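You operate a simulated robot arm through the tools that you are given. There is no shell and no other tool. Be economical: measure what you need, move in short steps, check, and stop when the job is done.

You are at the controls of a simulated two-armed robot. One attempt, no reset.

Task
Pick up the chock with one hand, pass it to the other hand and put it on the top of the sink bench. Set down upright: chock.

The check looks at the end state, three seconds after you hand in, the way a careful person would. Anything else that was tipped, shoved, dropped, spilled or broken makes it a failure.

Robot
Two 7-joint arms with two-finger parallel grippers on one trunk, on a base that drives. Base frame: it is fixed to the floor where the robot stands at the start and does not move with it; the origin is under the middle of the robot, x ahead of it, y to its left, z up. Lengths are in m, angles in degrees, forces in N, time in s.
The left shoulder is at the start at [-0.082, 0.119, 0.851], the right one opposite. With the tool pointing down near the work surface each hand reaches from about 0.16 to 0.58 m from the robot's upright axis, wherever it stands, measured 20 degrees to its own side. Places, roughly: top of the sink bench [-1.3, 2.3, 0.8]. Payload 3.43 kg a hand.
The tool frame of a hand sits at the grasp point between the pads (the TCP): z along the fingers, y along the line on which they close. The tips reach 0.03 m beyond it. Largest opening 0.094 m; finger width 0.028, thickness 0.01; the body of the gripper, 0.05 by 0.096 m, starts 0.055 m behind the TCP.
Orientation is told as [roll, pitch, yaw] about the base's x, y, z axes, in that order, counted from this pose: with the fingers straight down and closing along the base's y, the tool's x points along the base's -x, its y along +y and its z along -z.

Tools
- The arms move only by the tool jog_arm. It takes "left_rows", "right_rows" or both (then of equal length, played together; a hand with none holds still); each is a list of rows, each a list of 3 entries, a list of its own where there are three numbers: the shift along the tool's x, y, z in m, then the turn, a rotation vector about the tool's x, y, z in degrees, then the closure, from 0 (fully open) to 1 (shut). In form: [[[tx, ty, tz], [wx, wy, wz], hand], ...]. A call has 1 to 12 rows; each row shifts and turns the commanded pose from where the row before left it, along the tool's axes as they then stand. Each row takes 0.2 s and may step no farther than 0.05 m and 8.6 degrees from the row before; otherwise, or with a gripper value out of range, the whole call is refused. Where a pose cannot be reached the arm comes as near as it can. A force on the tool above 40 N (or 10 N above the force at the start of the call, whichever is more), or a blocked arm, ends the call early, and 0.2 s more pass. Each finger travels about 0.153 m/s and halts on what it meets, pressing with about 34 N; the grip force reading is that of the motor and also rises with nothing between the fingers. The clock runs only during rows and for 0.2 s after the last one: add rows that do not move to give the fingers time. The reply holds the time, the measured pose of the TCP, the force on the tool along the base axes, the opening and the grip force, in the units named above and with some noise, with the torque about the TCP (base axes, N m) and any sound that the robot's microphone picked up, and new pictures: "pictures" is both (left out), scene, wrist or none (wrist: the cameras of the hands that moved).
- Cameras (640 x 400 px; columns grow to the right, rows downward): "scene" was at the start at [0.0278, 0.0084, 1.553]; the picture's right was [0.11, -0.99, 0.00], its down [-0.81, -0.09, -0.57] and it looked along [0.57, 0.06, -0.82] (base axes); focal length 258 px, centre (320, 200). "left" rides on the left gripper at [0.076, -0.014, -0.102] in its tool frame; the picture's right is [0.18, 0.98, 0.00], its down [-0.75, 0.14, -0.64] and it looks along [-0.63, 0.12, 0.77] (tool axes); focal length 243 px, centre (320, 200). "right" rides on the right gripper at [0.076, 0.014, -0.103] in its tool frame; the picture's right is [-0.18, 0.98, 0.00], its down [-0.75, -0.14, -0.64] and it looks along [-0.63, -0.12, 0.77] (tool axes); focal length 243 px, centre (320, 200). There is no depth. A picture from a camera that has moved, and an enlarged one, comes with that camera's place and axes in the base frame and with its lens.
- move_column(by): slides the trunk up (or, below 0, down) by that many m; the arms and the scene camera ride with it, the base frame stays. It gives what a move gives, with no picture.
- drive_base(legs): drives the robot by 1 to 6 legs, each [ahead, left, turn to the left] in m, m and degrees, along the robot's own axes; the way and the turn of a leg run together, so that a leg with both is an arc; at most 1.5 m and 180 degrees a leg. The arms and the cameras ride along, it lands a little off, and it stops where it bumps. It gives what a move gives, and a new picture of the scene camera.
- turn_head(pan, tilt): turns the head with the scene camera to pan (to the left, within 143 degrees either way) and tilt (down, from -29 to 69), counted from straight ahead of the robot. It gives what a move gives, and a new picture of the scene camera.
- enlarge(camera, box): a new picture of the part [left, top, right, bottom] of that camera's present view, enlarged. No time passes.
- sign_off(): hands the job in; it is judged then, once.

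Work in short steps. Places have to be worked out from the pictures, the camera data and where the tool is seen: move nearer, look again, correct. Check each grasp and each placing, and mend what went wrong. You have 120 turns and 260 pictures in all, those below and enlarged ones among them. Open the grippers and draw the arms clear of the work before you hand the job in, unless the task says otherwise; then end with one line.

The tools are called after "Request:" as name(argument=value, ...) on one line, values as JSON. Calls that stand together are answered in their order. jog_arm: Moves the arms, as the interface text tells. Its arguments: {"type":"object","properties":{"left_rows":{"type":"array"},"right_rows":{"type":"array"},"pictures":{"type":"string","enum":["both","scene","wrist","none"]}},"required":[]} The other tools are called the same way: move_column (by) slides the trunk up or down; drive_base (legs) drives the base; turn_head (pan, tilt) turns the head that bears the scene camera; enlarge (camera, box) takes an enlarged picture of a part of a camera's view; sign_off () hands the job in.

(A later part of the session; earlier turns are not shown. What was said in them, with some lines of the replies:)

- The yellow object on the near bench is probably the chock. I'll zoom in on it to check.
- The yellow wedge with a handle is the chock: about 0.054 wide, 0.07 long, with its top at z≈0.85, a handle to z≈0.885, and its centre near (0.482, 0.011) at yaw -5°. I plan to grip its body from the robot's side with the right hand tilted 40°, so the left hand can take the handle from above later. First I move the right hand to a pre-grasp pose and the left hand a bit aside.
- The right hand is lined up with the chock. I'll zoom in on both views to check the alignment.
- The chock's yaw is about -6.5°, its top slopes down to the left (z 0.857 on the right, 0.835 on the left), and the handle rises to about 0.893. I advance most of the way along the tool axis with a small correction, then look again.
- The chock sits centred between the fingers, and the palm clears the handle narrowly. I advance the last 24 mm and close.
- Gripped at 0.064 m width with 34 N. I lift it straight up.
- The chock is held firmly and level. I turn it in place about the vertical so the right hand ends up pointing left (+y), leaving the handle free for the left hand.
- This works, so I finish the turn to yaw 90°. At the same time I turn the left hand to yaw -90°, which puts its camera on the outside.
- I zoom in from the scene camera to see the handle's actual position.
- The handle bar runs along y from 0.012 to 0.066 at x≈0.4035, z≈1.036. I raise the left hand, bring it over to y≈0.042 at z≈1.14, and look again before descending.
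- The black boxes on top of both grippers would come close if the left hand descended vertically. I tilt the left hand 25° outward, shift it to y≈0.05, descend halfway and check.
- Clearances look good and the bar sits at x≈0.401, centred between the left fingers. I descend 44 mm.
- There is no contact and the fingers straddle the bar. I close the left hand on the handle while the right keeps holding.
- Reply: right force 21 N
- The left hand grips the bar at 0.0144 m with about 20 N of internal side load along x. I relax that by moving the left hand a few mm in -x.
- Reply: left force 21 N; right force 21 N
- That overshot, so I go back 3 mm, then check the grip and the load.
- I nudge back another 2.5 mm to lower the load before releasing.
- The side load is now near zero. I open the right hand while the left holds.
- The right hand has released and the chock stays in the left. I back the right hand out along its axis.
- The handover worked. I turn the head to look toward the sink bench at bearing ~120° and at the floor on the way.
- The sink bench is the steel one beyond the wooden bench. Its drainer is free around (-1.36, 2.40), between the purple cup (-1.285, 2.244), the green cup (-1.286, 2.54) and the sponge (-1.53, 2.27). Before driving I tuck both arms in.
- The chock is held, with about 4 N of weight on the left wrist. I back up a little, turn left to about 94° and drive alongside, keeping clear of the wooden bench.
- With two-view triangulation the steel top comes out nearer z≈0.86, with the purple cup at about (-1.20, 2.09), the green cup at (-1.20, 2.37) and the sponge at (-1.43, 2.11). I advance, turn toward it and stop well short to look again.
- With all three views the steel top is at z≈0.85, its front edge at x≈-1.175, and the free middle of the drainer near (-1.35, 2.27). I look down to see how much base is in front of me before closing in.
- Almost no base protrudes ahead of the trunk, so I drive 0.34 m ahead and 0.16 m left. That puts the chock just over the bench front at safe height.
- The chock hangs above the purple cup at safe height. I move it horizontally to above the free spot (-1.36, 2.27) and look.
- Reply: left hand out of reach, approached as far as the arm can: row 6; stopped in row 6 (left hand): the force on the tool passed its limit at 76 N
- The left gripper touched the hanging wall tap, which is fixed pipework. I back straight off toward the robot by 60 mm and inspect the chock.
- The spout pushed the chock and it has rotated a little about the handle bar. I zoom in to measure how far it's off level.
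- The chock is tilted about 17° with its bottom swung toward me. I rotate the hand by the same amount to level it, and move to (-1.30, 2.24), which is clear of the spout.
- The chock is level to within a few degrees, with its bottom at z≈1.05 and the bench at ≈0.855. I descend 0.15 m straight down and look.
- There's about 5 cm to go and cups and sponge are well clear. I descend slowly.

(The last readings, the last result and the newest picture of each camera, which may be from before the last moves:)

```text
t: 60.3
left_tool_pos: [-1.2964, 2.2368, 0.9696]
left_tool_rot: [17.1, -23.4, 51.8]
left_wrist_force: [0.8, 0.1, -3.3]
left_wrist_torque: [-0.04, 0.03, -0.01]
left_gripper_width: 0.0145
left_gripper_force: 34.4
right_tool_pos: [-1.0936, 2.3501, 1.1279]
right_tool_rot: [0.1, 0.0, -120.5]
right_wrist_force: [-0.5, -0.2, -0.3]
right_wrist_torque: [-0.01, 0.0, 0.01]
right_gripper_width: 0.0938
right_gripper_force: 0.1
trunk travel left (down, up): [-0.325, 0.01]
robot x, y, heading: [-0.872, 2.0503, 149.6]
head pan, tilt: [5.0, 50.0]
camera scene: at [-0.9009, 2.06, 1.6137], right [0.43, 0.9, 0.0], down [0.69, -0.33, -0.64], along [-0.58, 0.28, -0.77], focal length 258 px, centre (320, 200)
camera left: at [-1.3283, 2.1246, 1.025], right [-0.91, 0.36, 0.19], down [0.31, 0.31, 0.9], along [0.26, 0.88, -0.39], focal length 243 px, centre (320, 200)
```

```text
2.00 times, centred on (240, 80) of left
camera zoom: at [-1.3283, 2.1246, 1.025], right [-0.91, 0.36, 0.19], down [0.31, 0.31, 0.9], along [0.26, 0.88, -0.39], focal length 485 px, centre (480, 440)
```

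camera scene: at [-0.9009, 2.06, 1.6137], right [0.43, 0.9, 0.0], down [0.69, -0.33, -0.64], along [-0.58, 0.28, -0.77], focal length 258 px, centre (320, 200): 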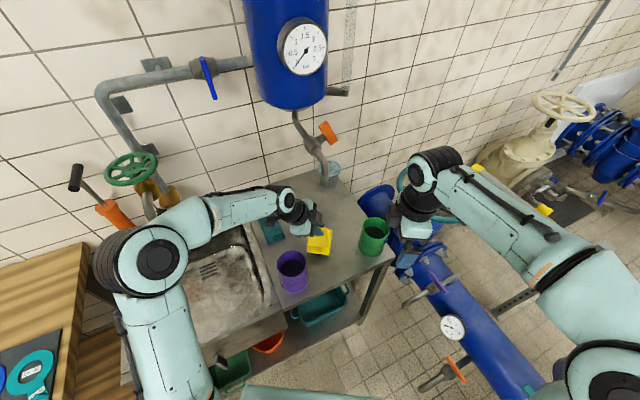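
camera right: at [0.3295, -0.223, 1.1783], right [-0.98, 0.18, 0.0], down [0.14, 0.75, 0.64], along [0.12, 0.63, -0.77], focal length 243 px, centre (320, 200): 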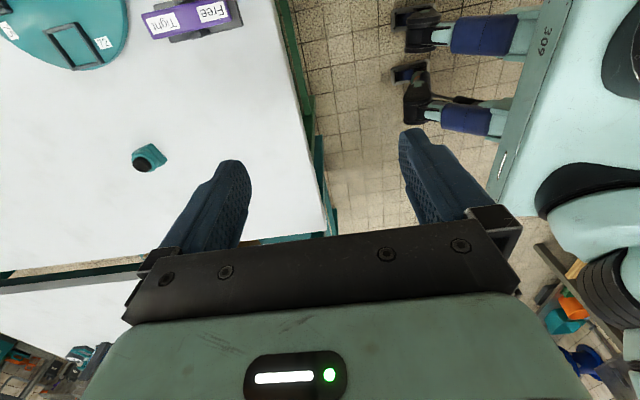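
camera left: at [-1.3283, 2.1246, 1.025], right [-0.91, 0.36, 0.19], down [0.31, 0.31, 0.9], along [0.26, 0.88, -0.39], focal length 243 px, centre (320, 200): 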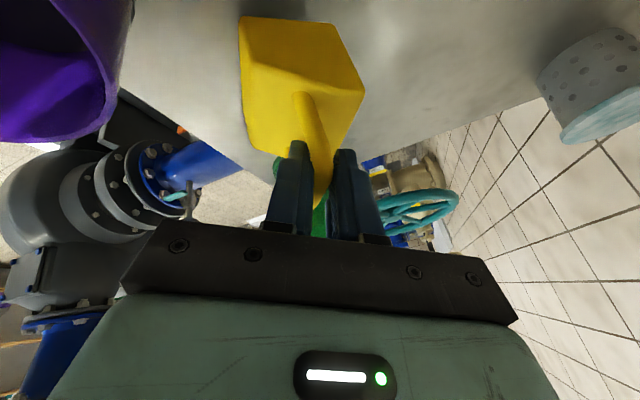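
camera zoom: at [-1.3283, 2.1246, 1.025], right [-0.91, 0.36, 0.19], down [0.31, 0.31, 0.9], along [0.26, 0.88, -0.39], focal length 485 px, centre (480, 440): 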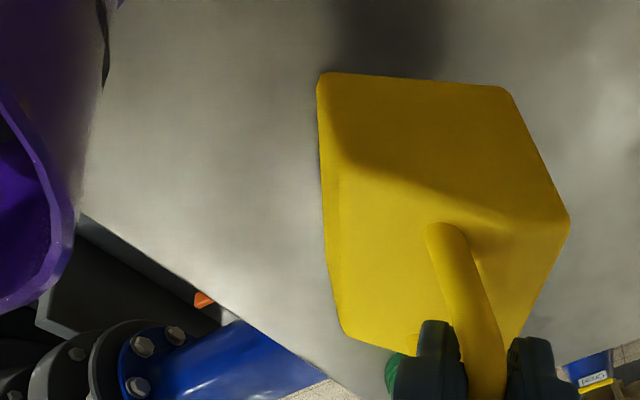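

The shadow shows roughly 1–2 cm left. I continue in 4 mm rows, watching for contact force.

Request:
jog_arm(left_rows=[[[0.0016, -0.0012, 0.0035], [0, 0, 0], 1], [[0.0016, -0.0012, 0.0035], [0, 0, 0], 1], [[0.0016, -0.0012, 0.0035], [0, 0, 0], 1], [[0, 0, 0], [0, 0, 0], 1]], pictures="wrist")

Request:
enlarge(camera="left", box=[200, 0, 400, 120])

```text
t: 61.3
left_tool_pos: [-1.2951, 2.2359, 0.9572]
left_tool_rot: [17.1, -23.3, 51.8]
left_wrist_force: [0.4, -0.2, -4.0]
left_wrist_torque: [0.02, 0.03, 0.0]
left_gripper_width: 0.0145
left_gripper_force: 34.4
right_tool_pos: [-1.0926, 2.35, 1.1263]
right_tool_rot: [0.0, 0.0, -120.4]
right_wrist_force: [-0.2, -0.4, 0.2]
right_wrist_torque: [-0.01, 0.02, -0.01]
right_gripper_width: 0.0941
right_gripper_force: 0.0
trunk travel left (down, up): [-0.325, 0.01]
robot x, y, heading: [-0.8686, 2.0471, 149.5]
head pan, tilt: [5.0, 50.0]
camera left: at [-1.3281, 2.1245, 1.0134], right [-0.91, 0.36, 0.19], down [0.31, 0.3, 0.9], along [0.26, 0.88, -0.39], focal length 243 px, centre (320, 200)
```

left: 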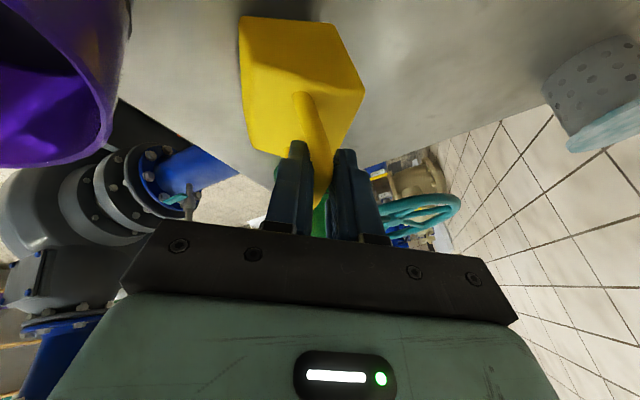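

```text
3.20 times, centred on (300, 60) of left
camera zoom: at [-1.3281, 2.1245, 1.0134], right [-0.91, 0.36, 0.19], down [0.31, 0.3, 0.9], along [0.26, 0.88, -0.39], focal length 776 px, centre (384, 648)
```

zoom: 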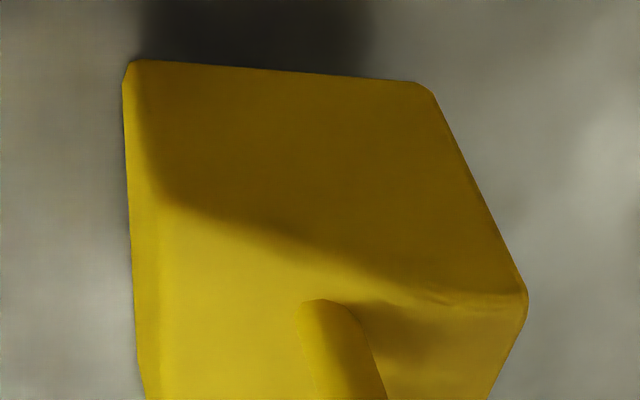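

Request:
jog_arm(left_rows=[[[0.0012, -0.0009, 0.0026], [0, 0, 0], 1], [[0.0012, -0.0009, 0.0026], [0, 0, 0], 1], [[0, 0, 0], [0, 0, 0], 1]], pictures="none")

Request:
enlarge(camera="left", box=[200, 0, 400, 120])

```text
t: 62.1
left_tool_pos: [-1.2962, 2.2368, 0.9515]
left_tool_rot: [17.2, -23.4, 51.8]
left_wrist_force: [0.1, -0.3, -4.0]
left_wrist_torque: [-0.05, 0.03, 0.02]
left_gripper_width: 0.0144
left_gripper_force: 34.4
right_tool_pos: [-1.0931, 2.3503, 1.1266]
right_tool_rot: [-0.1, -0.1, -120.4]
right_wrist_force: [-0.5, -0.3, 0.1]
right_wrist_torque: [0.01, 0.04, -0.02]
right_gripper_width: 0.0939
right_gripper_force: 0.1
trunk travel left (down, up): [-0.325, 0.01]
robot x, y, heading: [-0.873, 2.0493, 149.6]
head pan, tilt: [5.0, 50.0]
```

```text
3.20 times, centred on (300, 60) of left
camera zoom: at [-1.3284, 2.1252, 1.0066], right [-0.91, 0.36, 0.19], down [0.31, 0.31, 0.9], along [0.26, 0.88, -0.39], focal length 776 px, centre (384, 648)
```

zoom: 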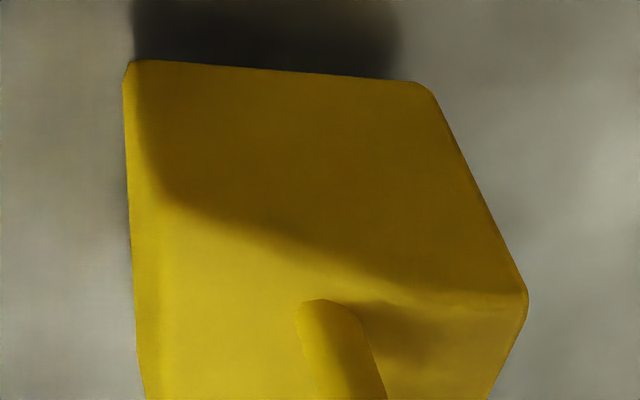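

Still free, with the shadow sharpening. I continue down in 3 mm rows until there's contact.

Request:
jog_arm(left_rows=[[[0.0012, -0.0009, 0.0026], [0, 0, 0], 1], [[0.0012, -0.0009, 0.0026], [0, 0, 0], 1], [[0.0012, -0.0009, 0.0026], [0, 0, 0], 1], [[0, 0, 0], [0, 0, 0], 1]], pictures="none")

Request:
enlarge(camera="left", box=[200, 0, 400, 120])

```text
t: 63.1
left_tool_pos: [-1.2949, 2.2376, 0.9431]
left_tool_rot: [17.5, -23.4, 51.6]
left_wrist_force: [0.3, -4.2, 9.7]
left_wrist_torque: [0.12, 0.05, 0.02]
left_gripper_width: 0.0147
left_gripper_force: 34.2
right_tool_pos: [-1.092, 2.3489, 1.1286]
right_tool_rot: [-0.1, 0.0, -120.4]
right_wrist_force: [0.1, 0.5, -0.5]
right_wrist_torque: [0.01, 0.0, 0.0]
right_gripper_width: 0.094
right_gripper_force: 0.0
trunk travel left (down, up): [-0.325, 0.01]
robot x, y, heading: [-0.872, 2.0485, 149.4]
head pan, tilt: [5.0, 50.0]
```

```text
3.20 times, centred on (300, 60) of left
camera zoom: at [-1.328, 2.1246, 0.9995], right [-0.91, 0.36, 0.2], down [0.31, 0.3, 0.9], along [0.26, 0.88, -0.39], focal length 776 px, centre (384, 648)
```

zoom: 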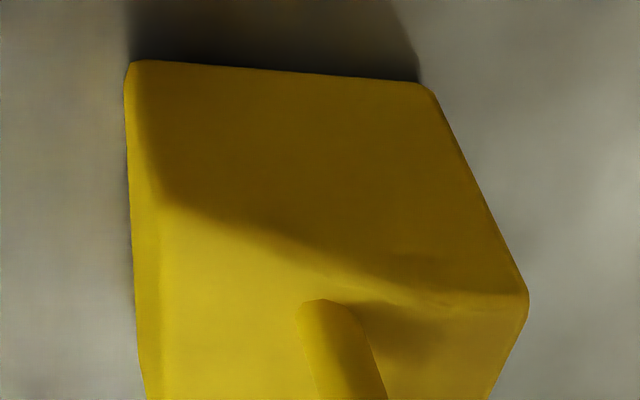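

Contact: the vertical force rose by 14 N with the bench at ≈0.845. I press 2 mm more so it seats flat, then check.

Request:
jog_arm(left_rows=[[[0.0008, -0.0006, 0.0017], [0, 0, 0], 1], [[0, 0, 0], [0, 0, 0], 1]], pictures="none")

Request:
enlarge(camera="left", box=[200, 0, 400, 120])

Request:
enlarge(camera="scene", box=[280, 190, 360, 270])

```text
t: 63.7
left_tool_pos: [-1.2943, 2.2355, 0.943]
left_tool_rot: [17.6, -23.5, 51.7]
left_wrist_force: [2.9, -7.1, 25.6]
left_wrist_torque: [-0.24, 0.13, 0.05]
left_gripper_width: 0.015
left_gripper_force: 33.9
right_tool_pos: [-1.0914, 2.3486, 1.127]
right_tool_rot: [-0.2, -0.1, -120.4]
right_wrist_force: [0.8, 0.4, -0.4]
right_wrist_torque: [-0.02, -0.02, 0.0]
right_gripper_width: 0.094
right_gripper_force: 0.0
trunk travel left (down, up): [-0.325, 0.01]
robot x, y, heading: [-0.8707, 2.0494, 149.4]
head pan, tilt: [5.0, 50.0]
```

```text
3.20 times, centred on (300, 60) of left
camera zoom: at [-1.327, 2.1239, 0.9988], right [-0.91, 0.36, 0.2], down [0.31, 0.3, 0.9], along [0.26, 0.88, -0.39], focal length 776 px, centre (384, 648)
```

zoom: 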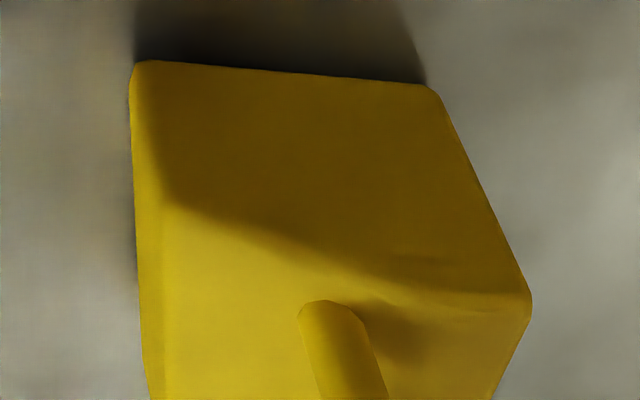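

```text
5.00 times, centred on (320, 230) of scene
camera zoom: at [-0.8981, 2.0576, 1.6139], right [0.43, 0.9, 0.0], down [0.69, -0.33, -0.64], along [-0.58, 0.28, -0.76], focal length 1288 px, centre (320, 50)
```

zoom: 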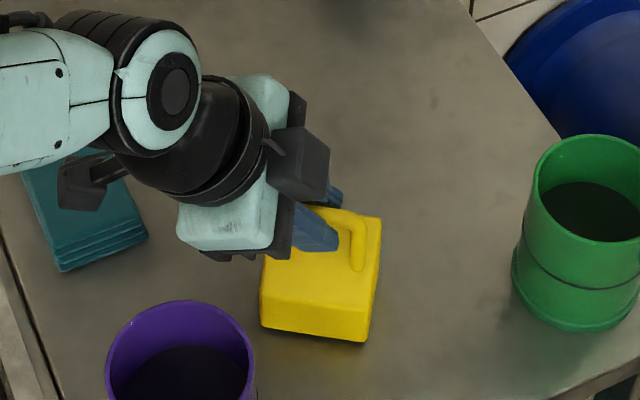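

It's well seated on the bench. I ease the pressing by 2.5 mm and open the fingers slowly.

Request:
jog_arm(left_rows=[[[-0.001, 0.0007, -0.0022], [0, 0, 0], 1], [[0, 0, 0], [0, 0, 0], 1], [[0, 0, 0], [0, 0, 0], 0.8], [[0, 0, 0], [0, 0, 0], 0.7], [[0, 0, 0], [0, 0, 0], 0.6], [[0, 0, 0], [0, 0, 0], 0.5], [[0, 0, 0], [0, 0, 0], 0.5]])

Request:
enlarge(camera="scene", box=[280, 190, 360, 270])

Request:
enlarge(camera="left", box=[200, 0, 400, 240])

```text
t: 65.3
left_tool_pos: [-1.2958, 2.2363, 0.9424]
left_tool_rot: [17.2, -23.4, 51.8]
left_wrist_force: [0.7, -0.3, 0.0]
left_wrist_torque: [0.0, -0.04, -0.06]
left_gripper_width: 0.047
left_gripper_force: 0.0
right_tool_pos: [-1.0939, 2.3499, 1.1277]
right_tool_rot: [-0.1, -0.1, -120.4]
right_wrist_force: [0.0, -0.7, -0.4]
right_wrist_torque: [0.02, -0.01, -0.04]
right_gripper_width: 0.0939
right_gripper_force: 0.1
trunk travel left (down, up): [-0.325, 0.01]
robot x, y, heading: [-0.8701, 2.0489, 149.7]
head pan, tilt: [5.0, 50.0]
camera scene: at [-0.9007, 2.0599, 1.6137], right [0.43, 0.9, 0.0], down [0.69, -0.33, -0.64], along [-0.58, 0.28, -0.77], focal length 258 px, centre (320, 200)
camera left: at [-1.3283, 2.1248, 0.9987], right [-0.91, 0.36, 0.19], down [0.31, 0.3, 0.9], along [0.26, 0.88, -0.39], focal length 243 px, centre (320, 200)
```

scene: 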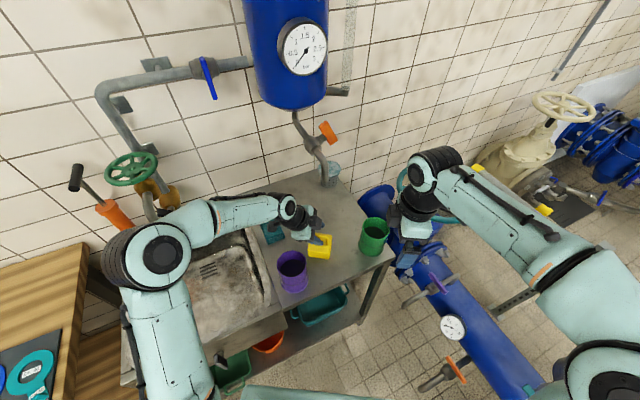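
left: 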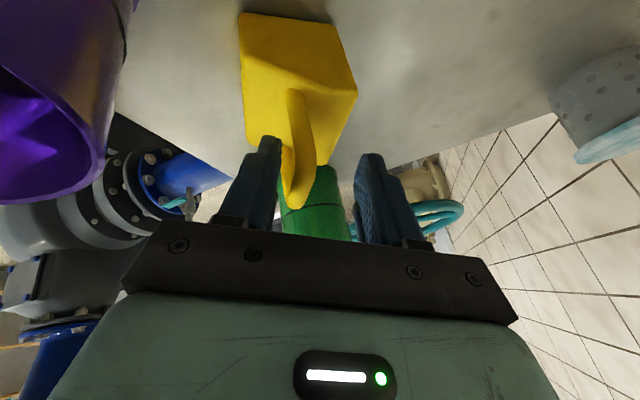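

```text
5.00 times, centred on (320, 230) of scene
camera zoom: at [-0.9007, 2.0599, 1.6137], right [0.43, 0.9, 0.0], down [0.69, -0.33, -0.64], along [-0.58, 0.28, -0.77], focal length 1288 px, centre (320, 50)
```

zoom: 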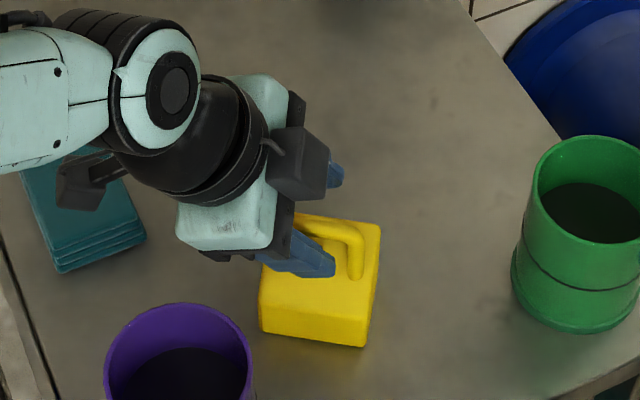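

```text
1.67 times, centred on (300, 120) of left
camera zoom: at [-1.3283, 2.1248, 0.9987], right [-0.91, 0.36, 0.19], down [0.31, 0.3, 0.9], along [0.26, 0.88, -0.39], focal length 404 px, centre (353, 333)
```

zoom: 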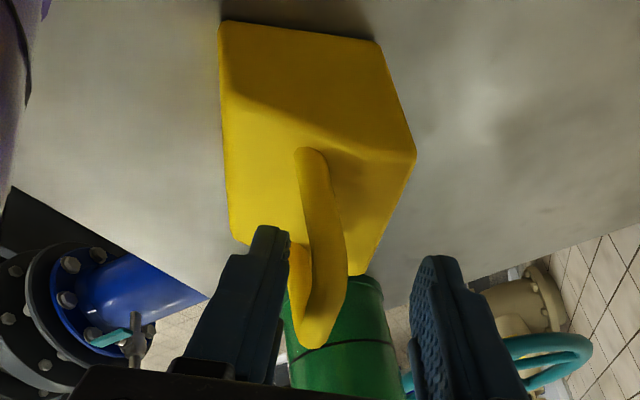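

The chock stands flat and released. I shift the hand back 1.2 cm so the bar is centred between the fingers, then lift straight up.

Request:
jog_arm(left_rows=[[[-0.0015, -0.0115, -0.0032], [0, 0, 0], 0.5], [[-0.006, 0.0044, -0.013], [0, 0, 0], 0.5], [[-0.0121, 0.0088, -0.026], [0, 0, 0], 0.5], [[-0.0121, 0.0088, -0.026], [0, 0, 0], 0.5], [[-0.0121, 0.0088, -0.026], [0, 0, 0], 0.5], [[-0.0121, 0.0088, -0.026], [0, 0, 0], 0.5], [[-0.0121, 0.0088, -0.026], [0, 0, 0], 0.5], [[0, 0, 0], [0, 0, 0], 0.5]])

Request:
enlarge(camera="scene", box=[250, 170, 390, 300])

```text
t: 67.1
left_tool_pos: [-1.2888, 2.2348, 1.1096]
left_tool_rot: [17.1, -23.4, 51.9]
left_wrist_force: [0.6, 0.4, -0.2]
left_wrist_torque: [-0.01, 0.02, 0.03]
left_gripper_width: 0.047
left_gripper_force: 0.0
right_tool_pos: [-1.0938, 2.3496, 1.1267]
right_tool_rot: [-0.1, 0.0, -120.4]
right_wrist_force: [-0.6, -0.2, 0.6]
right_wrist_torque: [-0.01, -0.01, -0.02]
right_gripper_width: 0.0938
right_gripper_force: 0.1
trunk travel left (down, up): [-0.325, 0.01]
robot x, y, heading: [-0.8734, 2.0506, 149.7]
head pan, tilt: [5.0, 50.0]
camera scene: at [-0.9008, 2.0598, 1.6137], right [0.43, 0.9, 0.0], down [0.69, -0.33, -0.64], along [-0.58, 0.28, -0.77], focal length 258 px, centre (320, 200)
camera left: at [-1.3209, 2.1228, 1.1647], right [-0.91, 0.36, 0.19], down [0.31, 0.31, 0.9], along [0.26, 0.88, -0.39], focal length 243 px, centre (320, 200)
```

scene: 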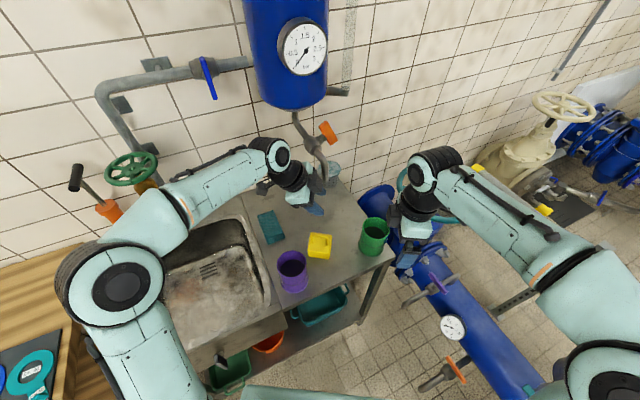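
left: 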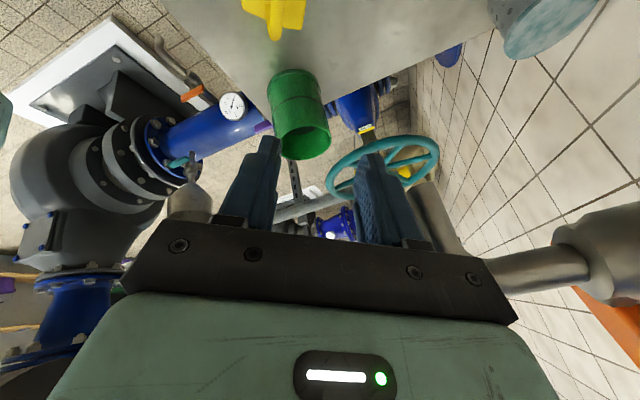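

```text
3.08 times, centred on (320, 235) of scene
camera zoom: at [-0.9008, 2.0598, 1.6137], right [0.43, 0.9, 0.0], down [0.69, -0.33, -0.64], along [-0.58, 0.28, -0.77], focal length 793 px, centre (320, 92)
```

zoom: 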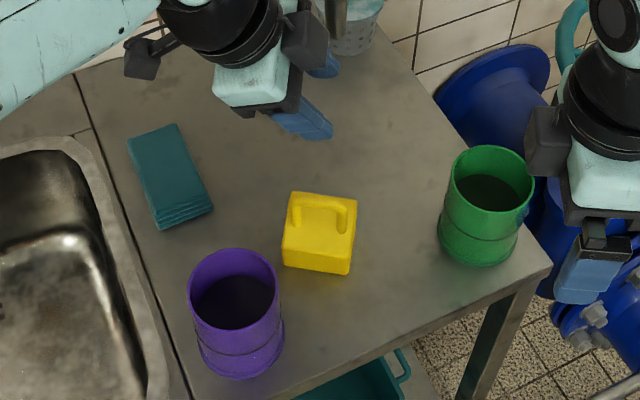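

The chock stands upright on the drainer and nothing else moved. I open the hand fully, raise it a bit and back the robot off the way it came.

Request:
jog_arm(left_rows=[[[-0.0121, 0.0088, -0.026], [0, 0, 0], 0.3], [[0, -0.03, 0], [0, 0, 0], 0], [[0, -0.03, 0], [0, 0, 0], 0], [[0, 0, 0], [0, 0, 0], 0]], pictures="none")

Request:
drive_base(legs=[[-0.34, -0.1, 0]])

Request:
enlarge(camera="scene", box=[200, 100, 400, 260])

```text
t: 68.1
left_tool_pos: [-1.2394, 2.2031, 1.1225]
left_tool_rot: [17.2, -23.4, 51.8]
left_wrist_force: [-0.9, 0.7, 0.8]
left_wrist_torque: [0.0, -0.05, -0.01]
left_gripper_width: 0.094
left_gripper_force: 0.1
right_tool_pos: [-1.0923, 2.3499, 1.1259]
right_tool_rot: [-0.1, 0.1, -120.5]
right_wrist_force: [-0.5, -0.2, 0.2]
right_wrist_torque: [-0.03, 0.02, 0.0]
right_gripper_width: 0.0941
right_gripper_force: 0.0
trunk travel left (down, up): [-0.325, 0.01]
robot x, y, heading: [-0.8712, 2.0486, 149.7]
head pan, tilt: [5.0, 50.0]
```

```text
t: 70.4
left_tool_pos: [-0.8966, 2.1152, 1.1227]
left_tool_rot: [17.1, -23.4, 51.7]
left_wrist_force: [-0.3, -0.6, -0.2]
left_wrist_torque: [0.0, 0.04, -0.01]
left_gripper_width: 0.0941
left_gripper_force: 0.0
right_tool_pos: [-0.7514, 2.2631, 1.1254]
right_tool_rot: [0.0, 0.0, -120.4]
right_wrist_force: [0.5, -1.2, 0.6]
right_wrist_torque: [-0.03, 0.01, -0.01]
right_gripper_width: 0.0941
right_gripper_force: 0.0
trunk travel left (down, up): [-0.325, 0.01]
robot x, y, heading: [-0.5265, 1.9602, 149.6]
head pan, tilt: [5.0, 50.0]
camera scene: at [-0.5576, 1.9727, 1.6138], right [0.43, 0.9, 0.0], down [0.69, -0.33, -0.64], along [-0.58, 0.28, -0.77], focal length 258 px, centre (320, 200)
```

scene: 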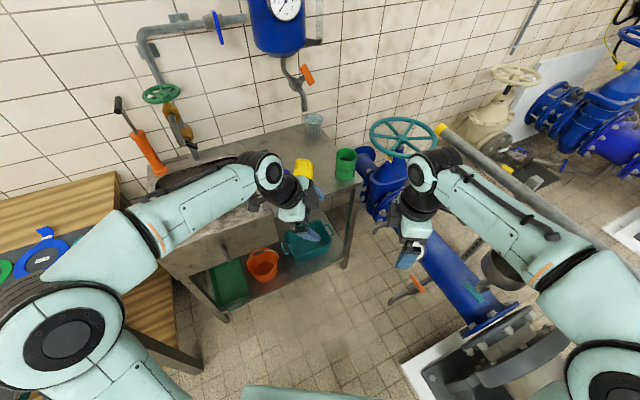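

```text
2.50 times, centred on (300, 180) of scene
camera zoom: at [-0.5576, 1.9727, 1.6138], right [0.43, 0.9, 0.0], down [0.69, -0.33, -0.64], along [-0.58, 0.28, -0.77], focal length 644 px, centre (370, 250)
```

zoom: 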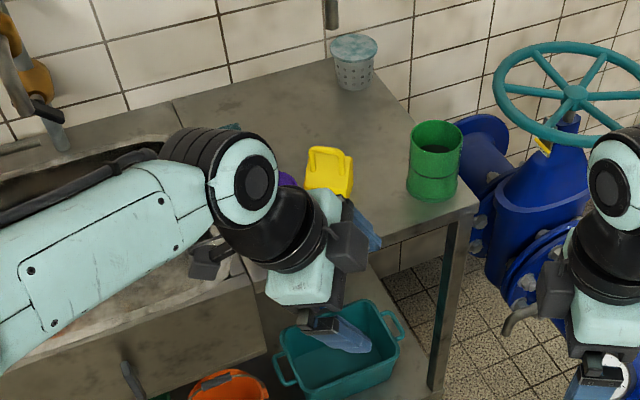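

The chock is upright on the sink bench, both grippers are open and clear, and nothing else was disturbed. I hand the job in.

Request:
sign_off()

```text
The job is handed in.
```

The chock was picked up with the right hand, passed to the left, and set down upright on the sink bench. On the way in, the left hand bumped the fixed wall tap (76 N); the last pictures show nothing else moved.
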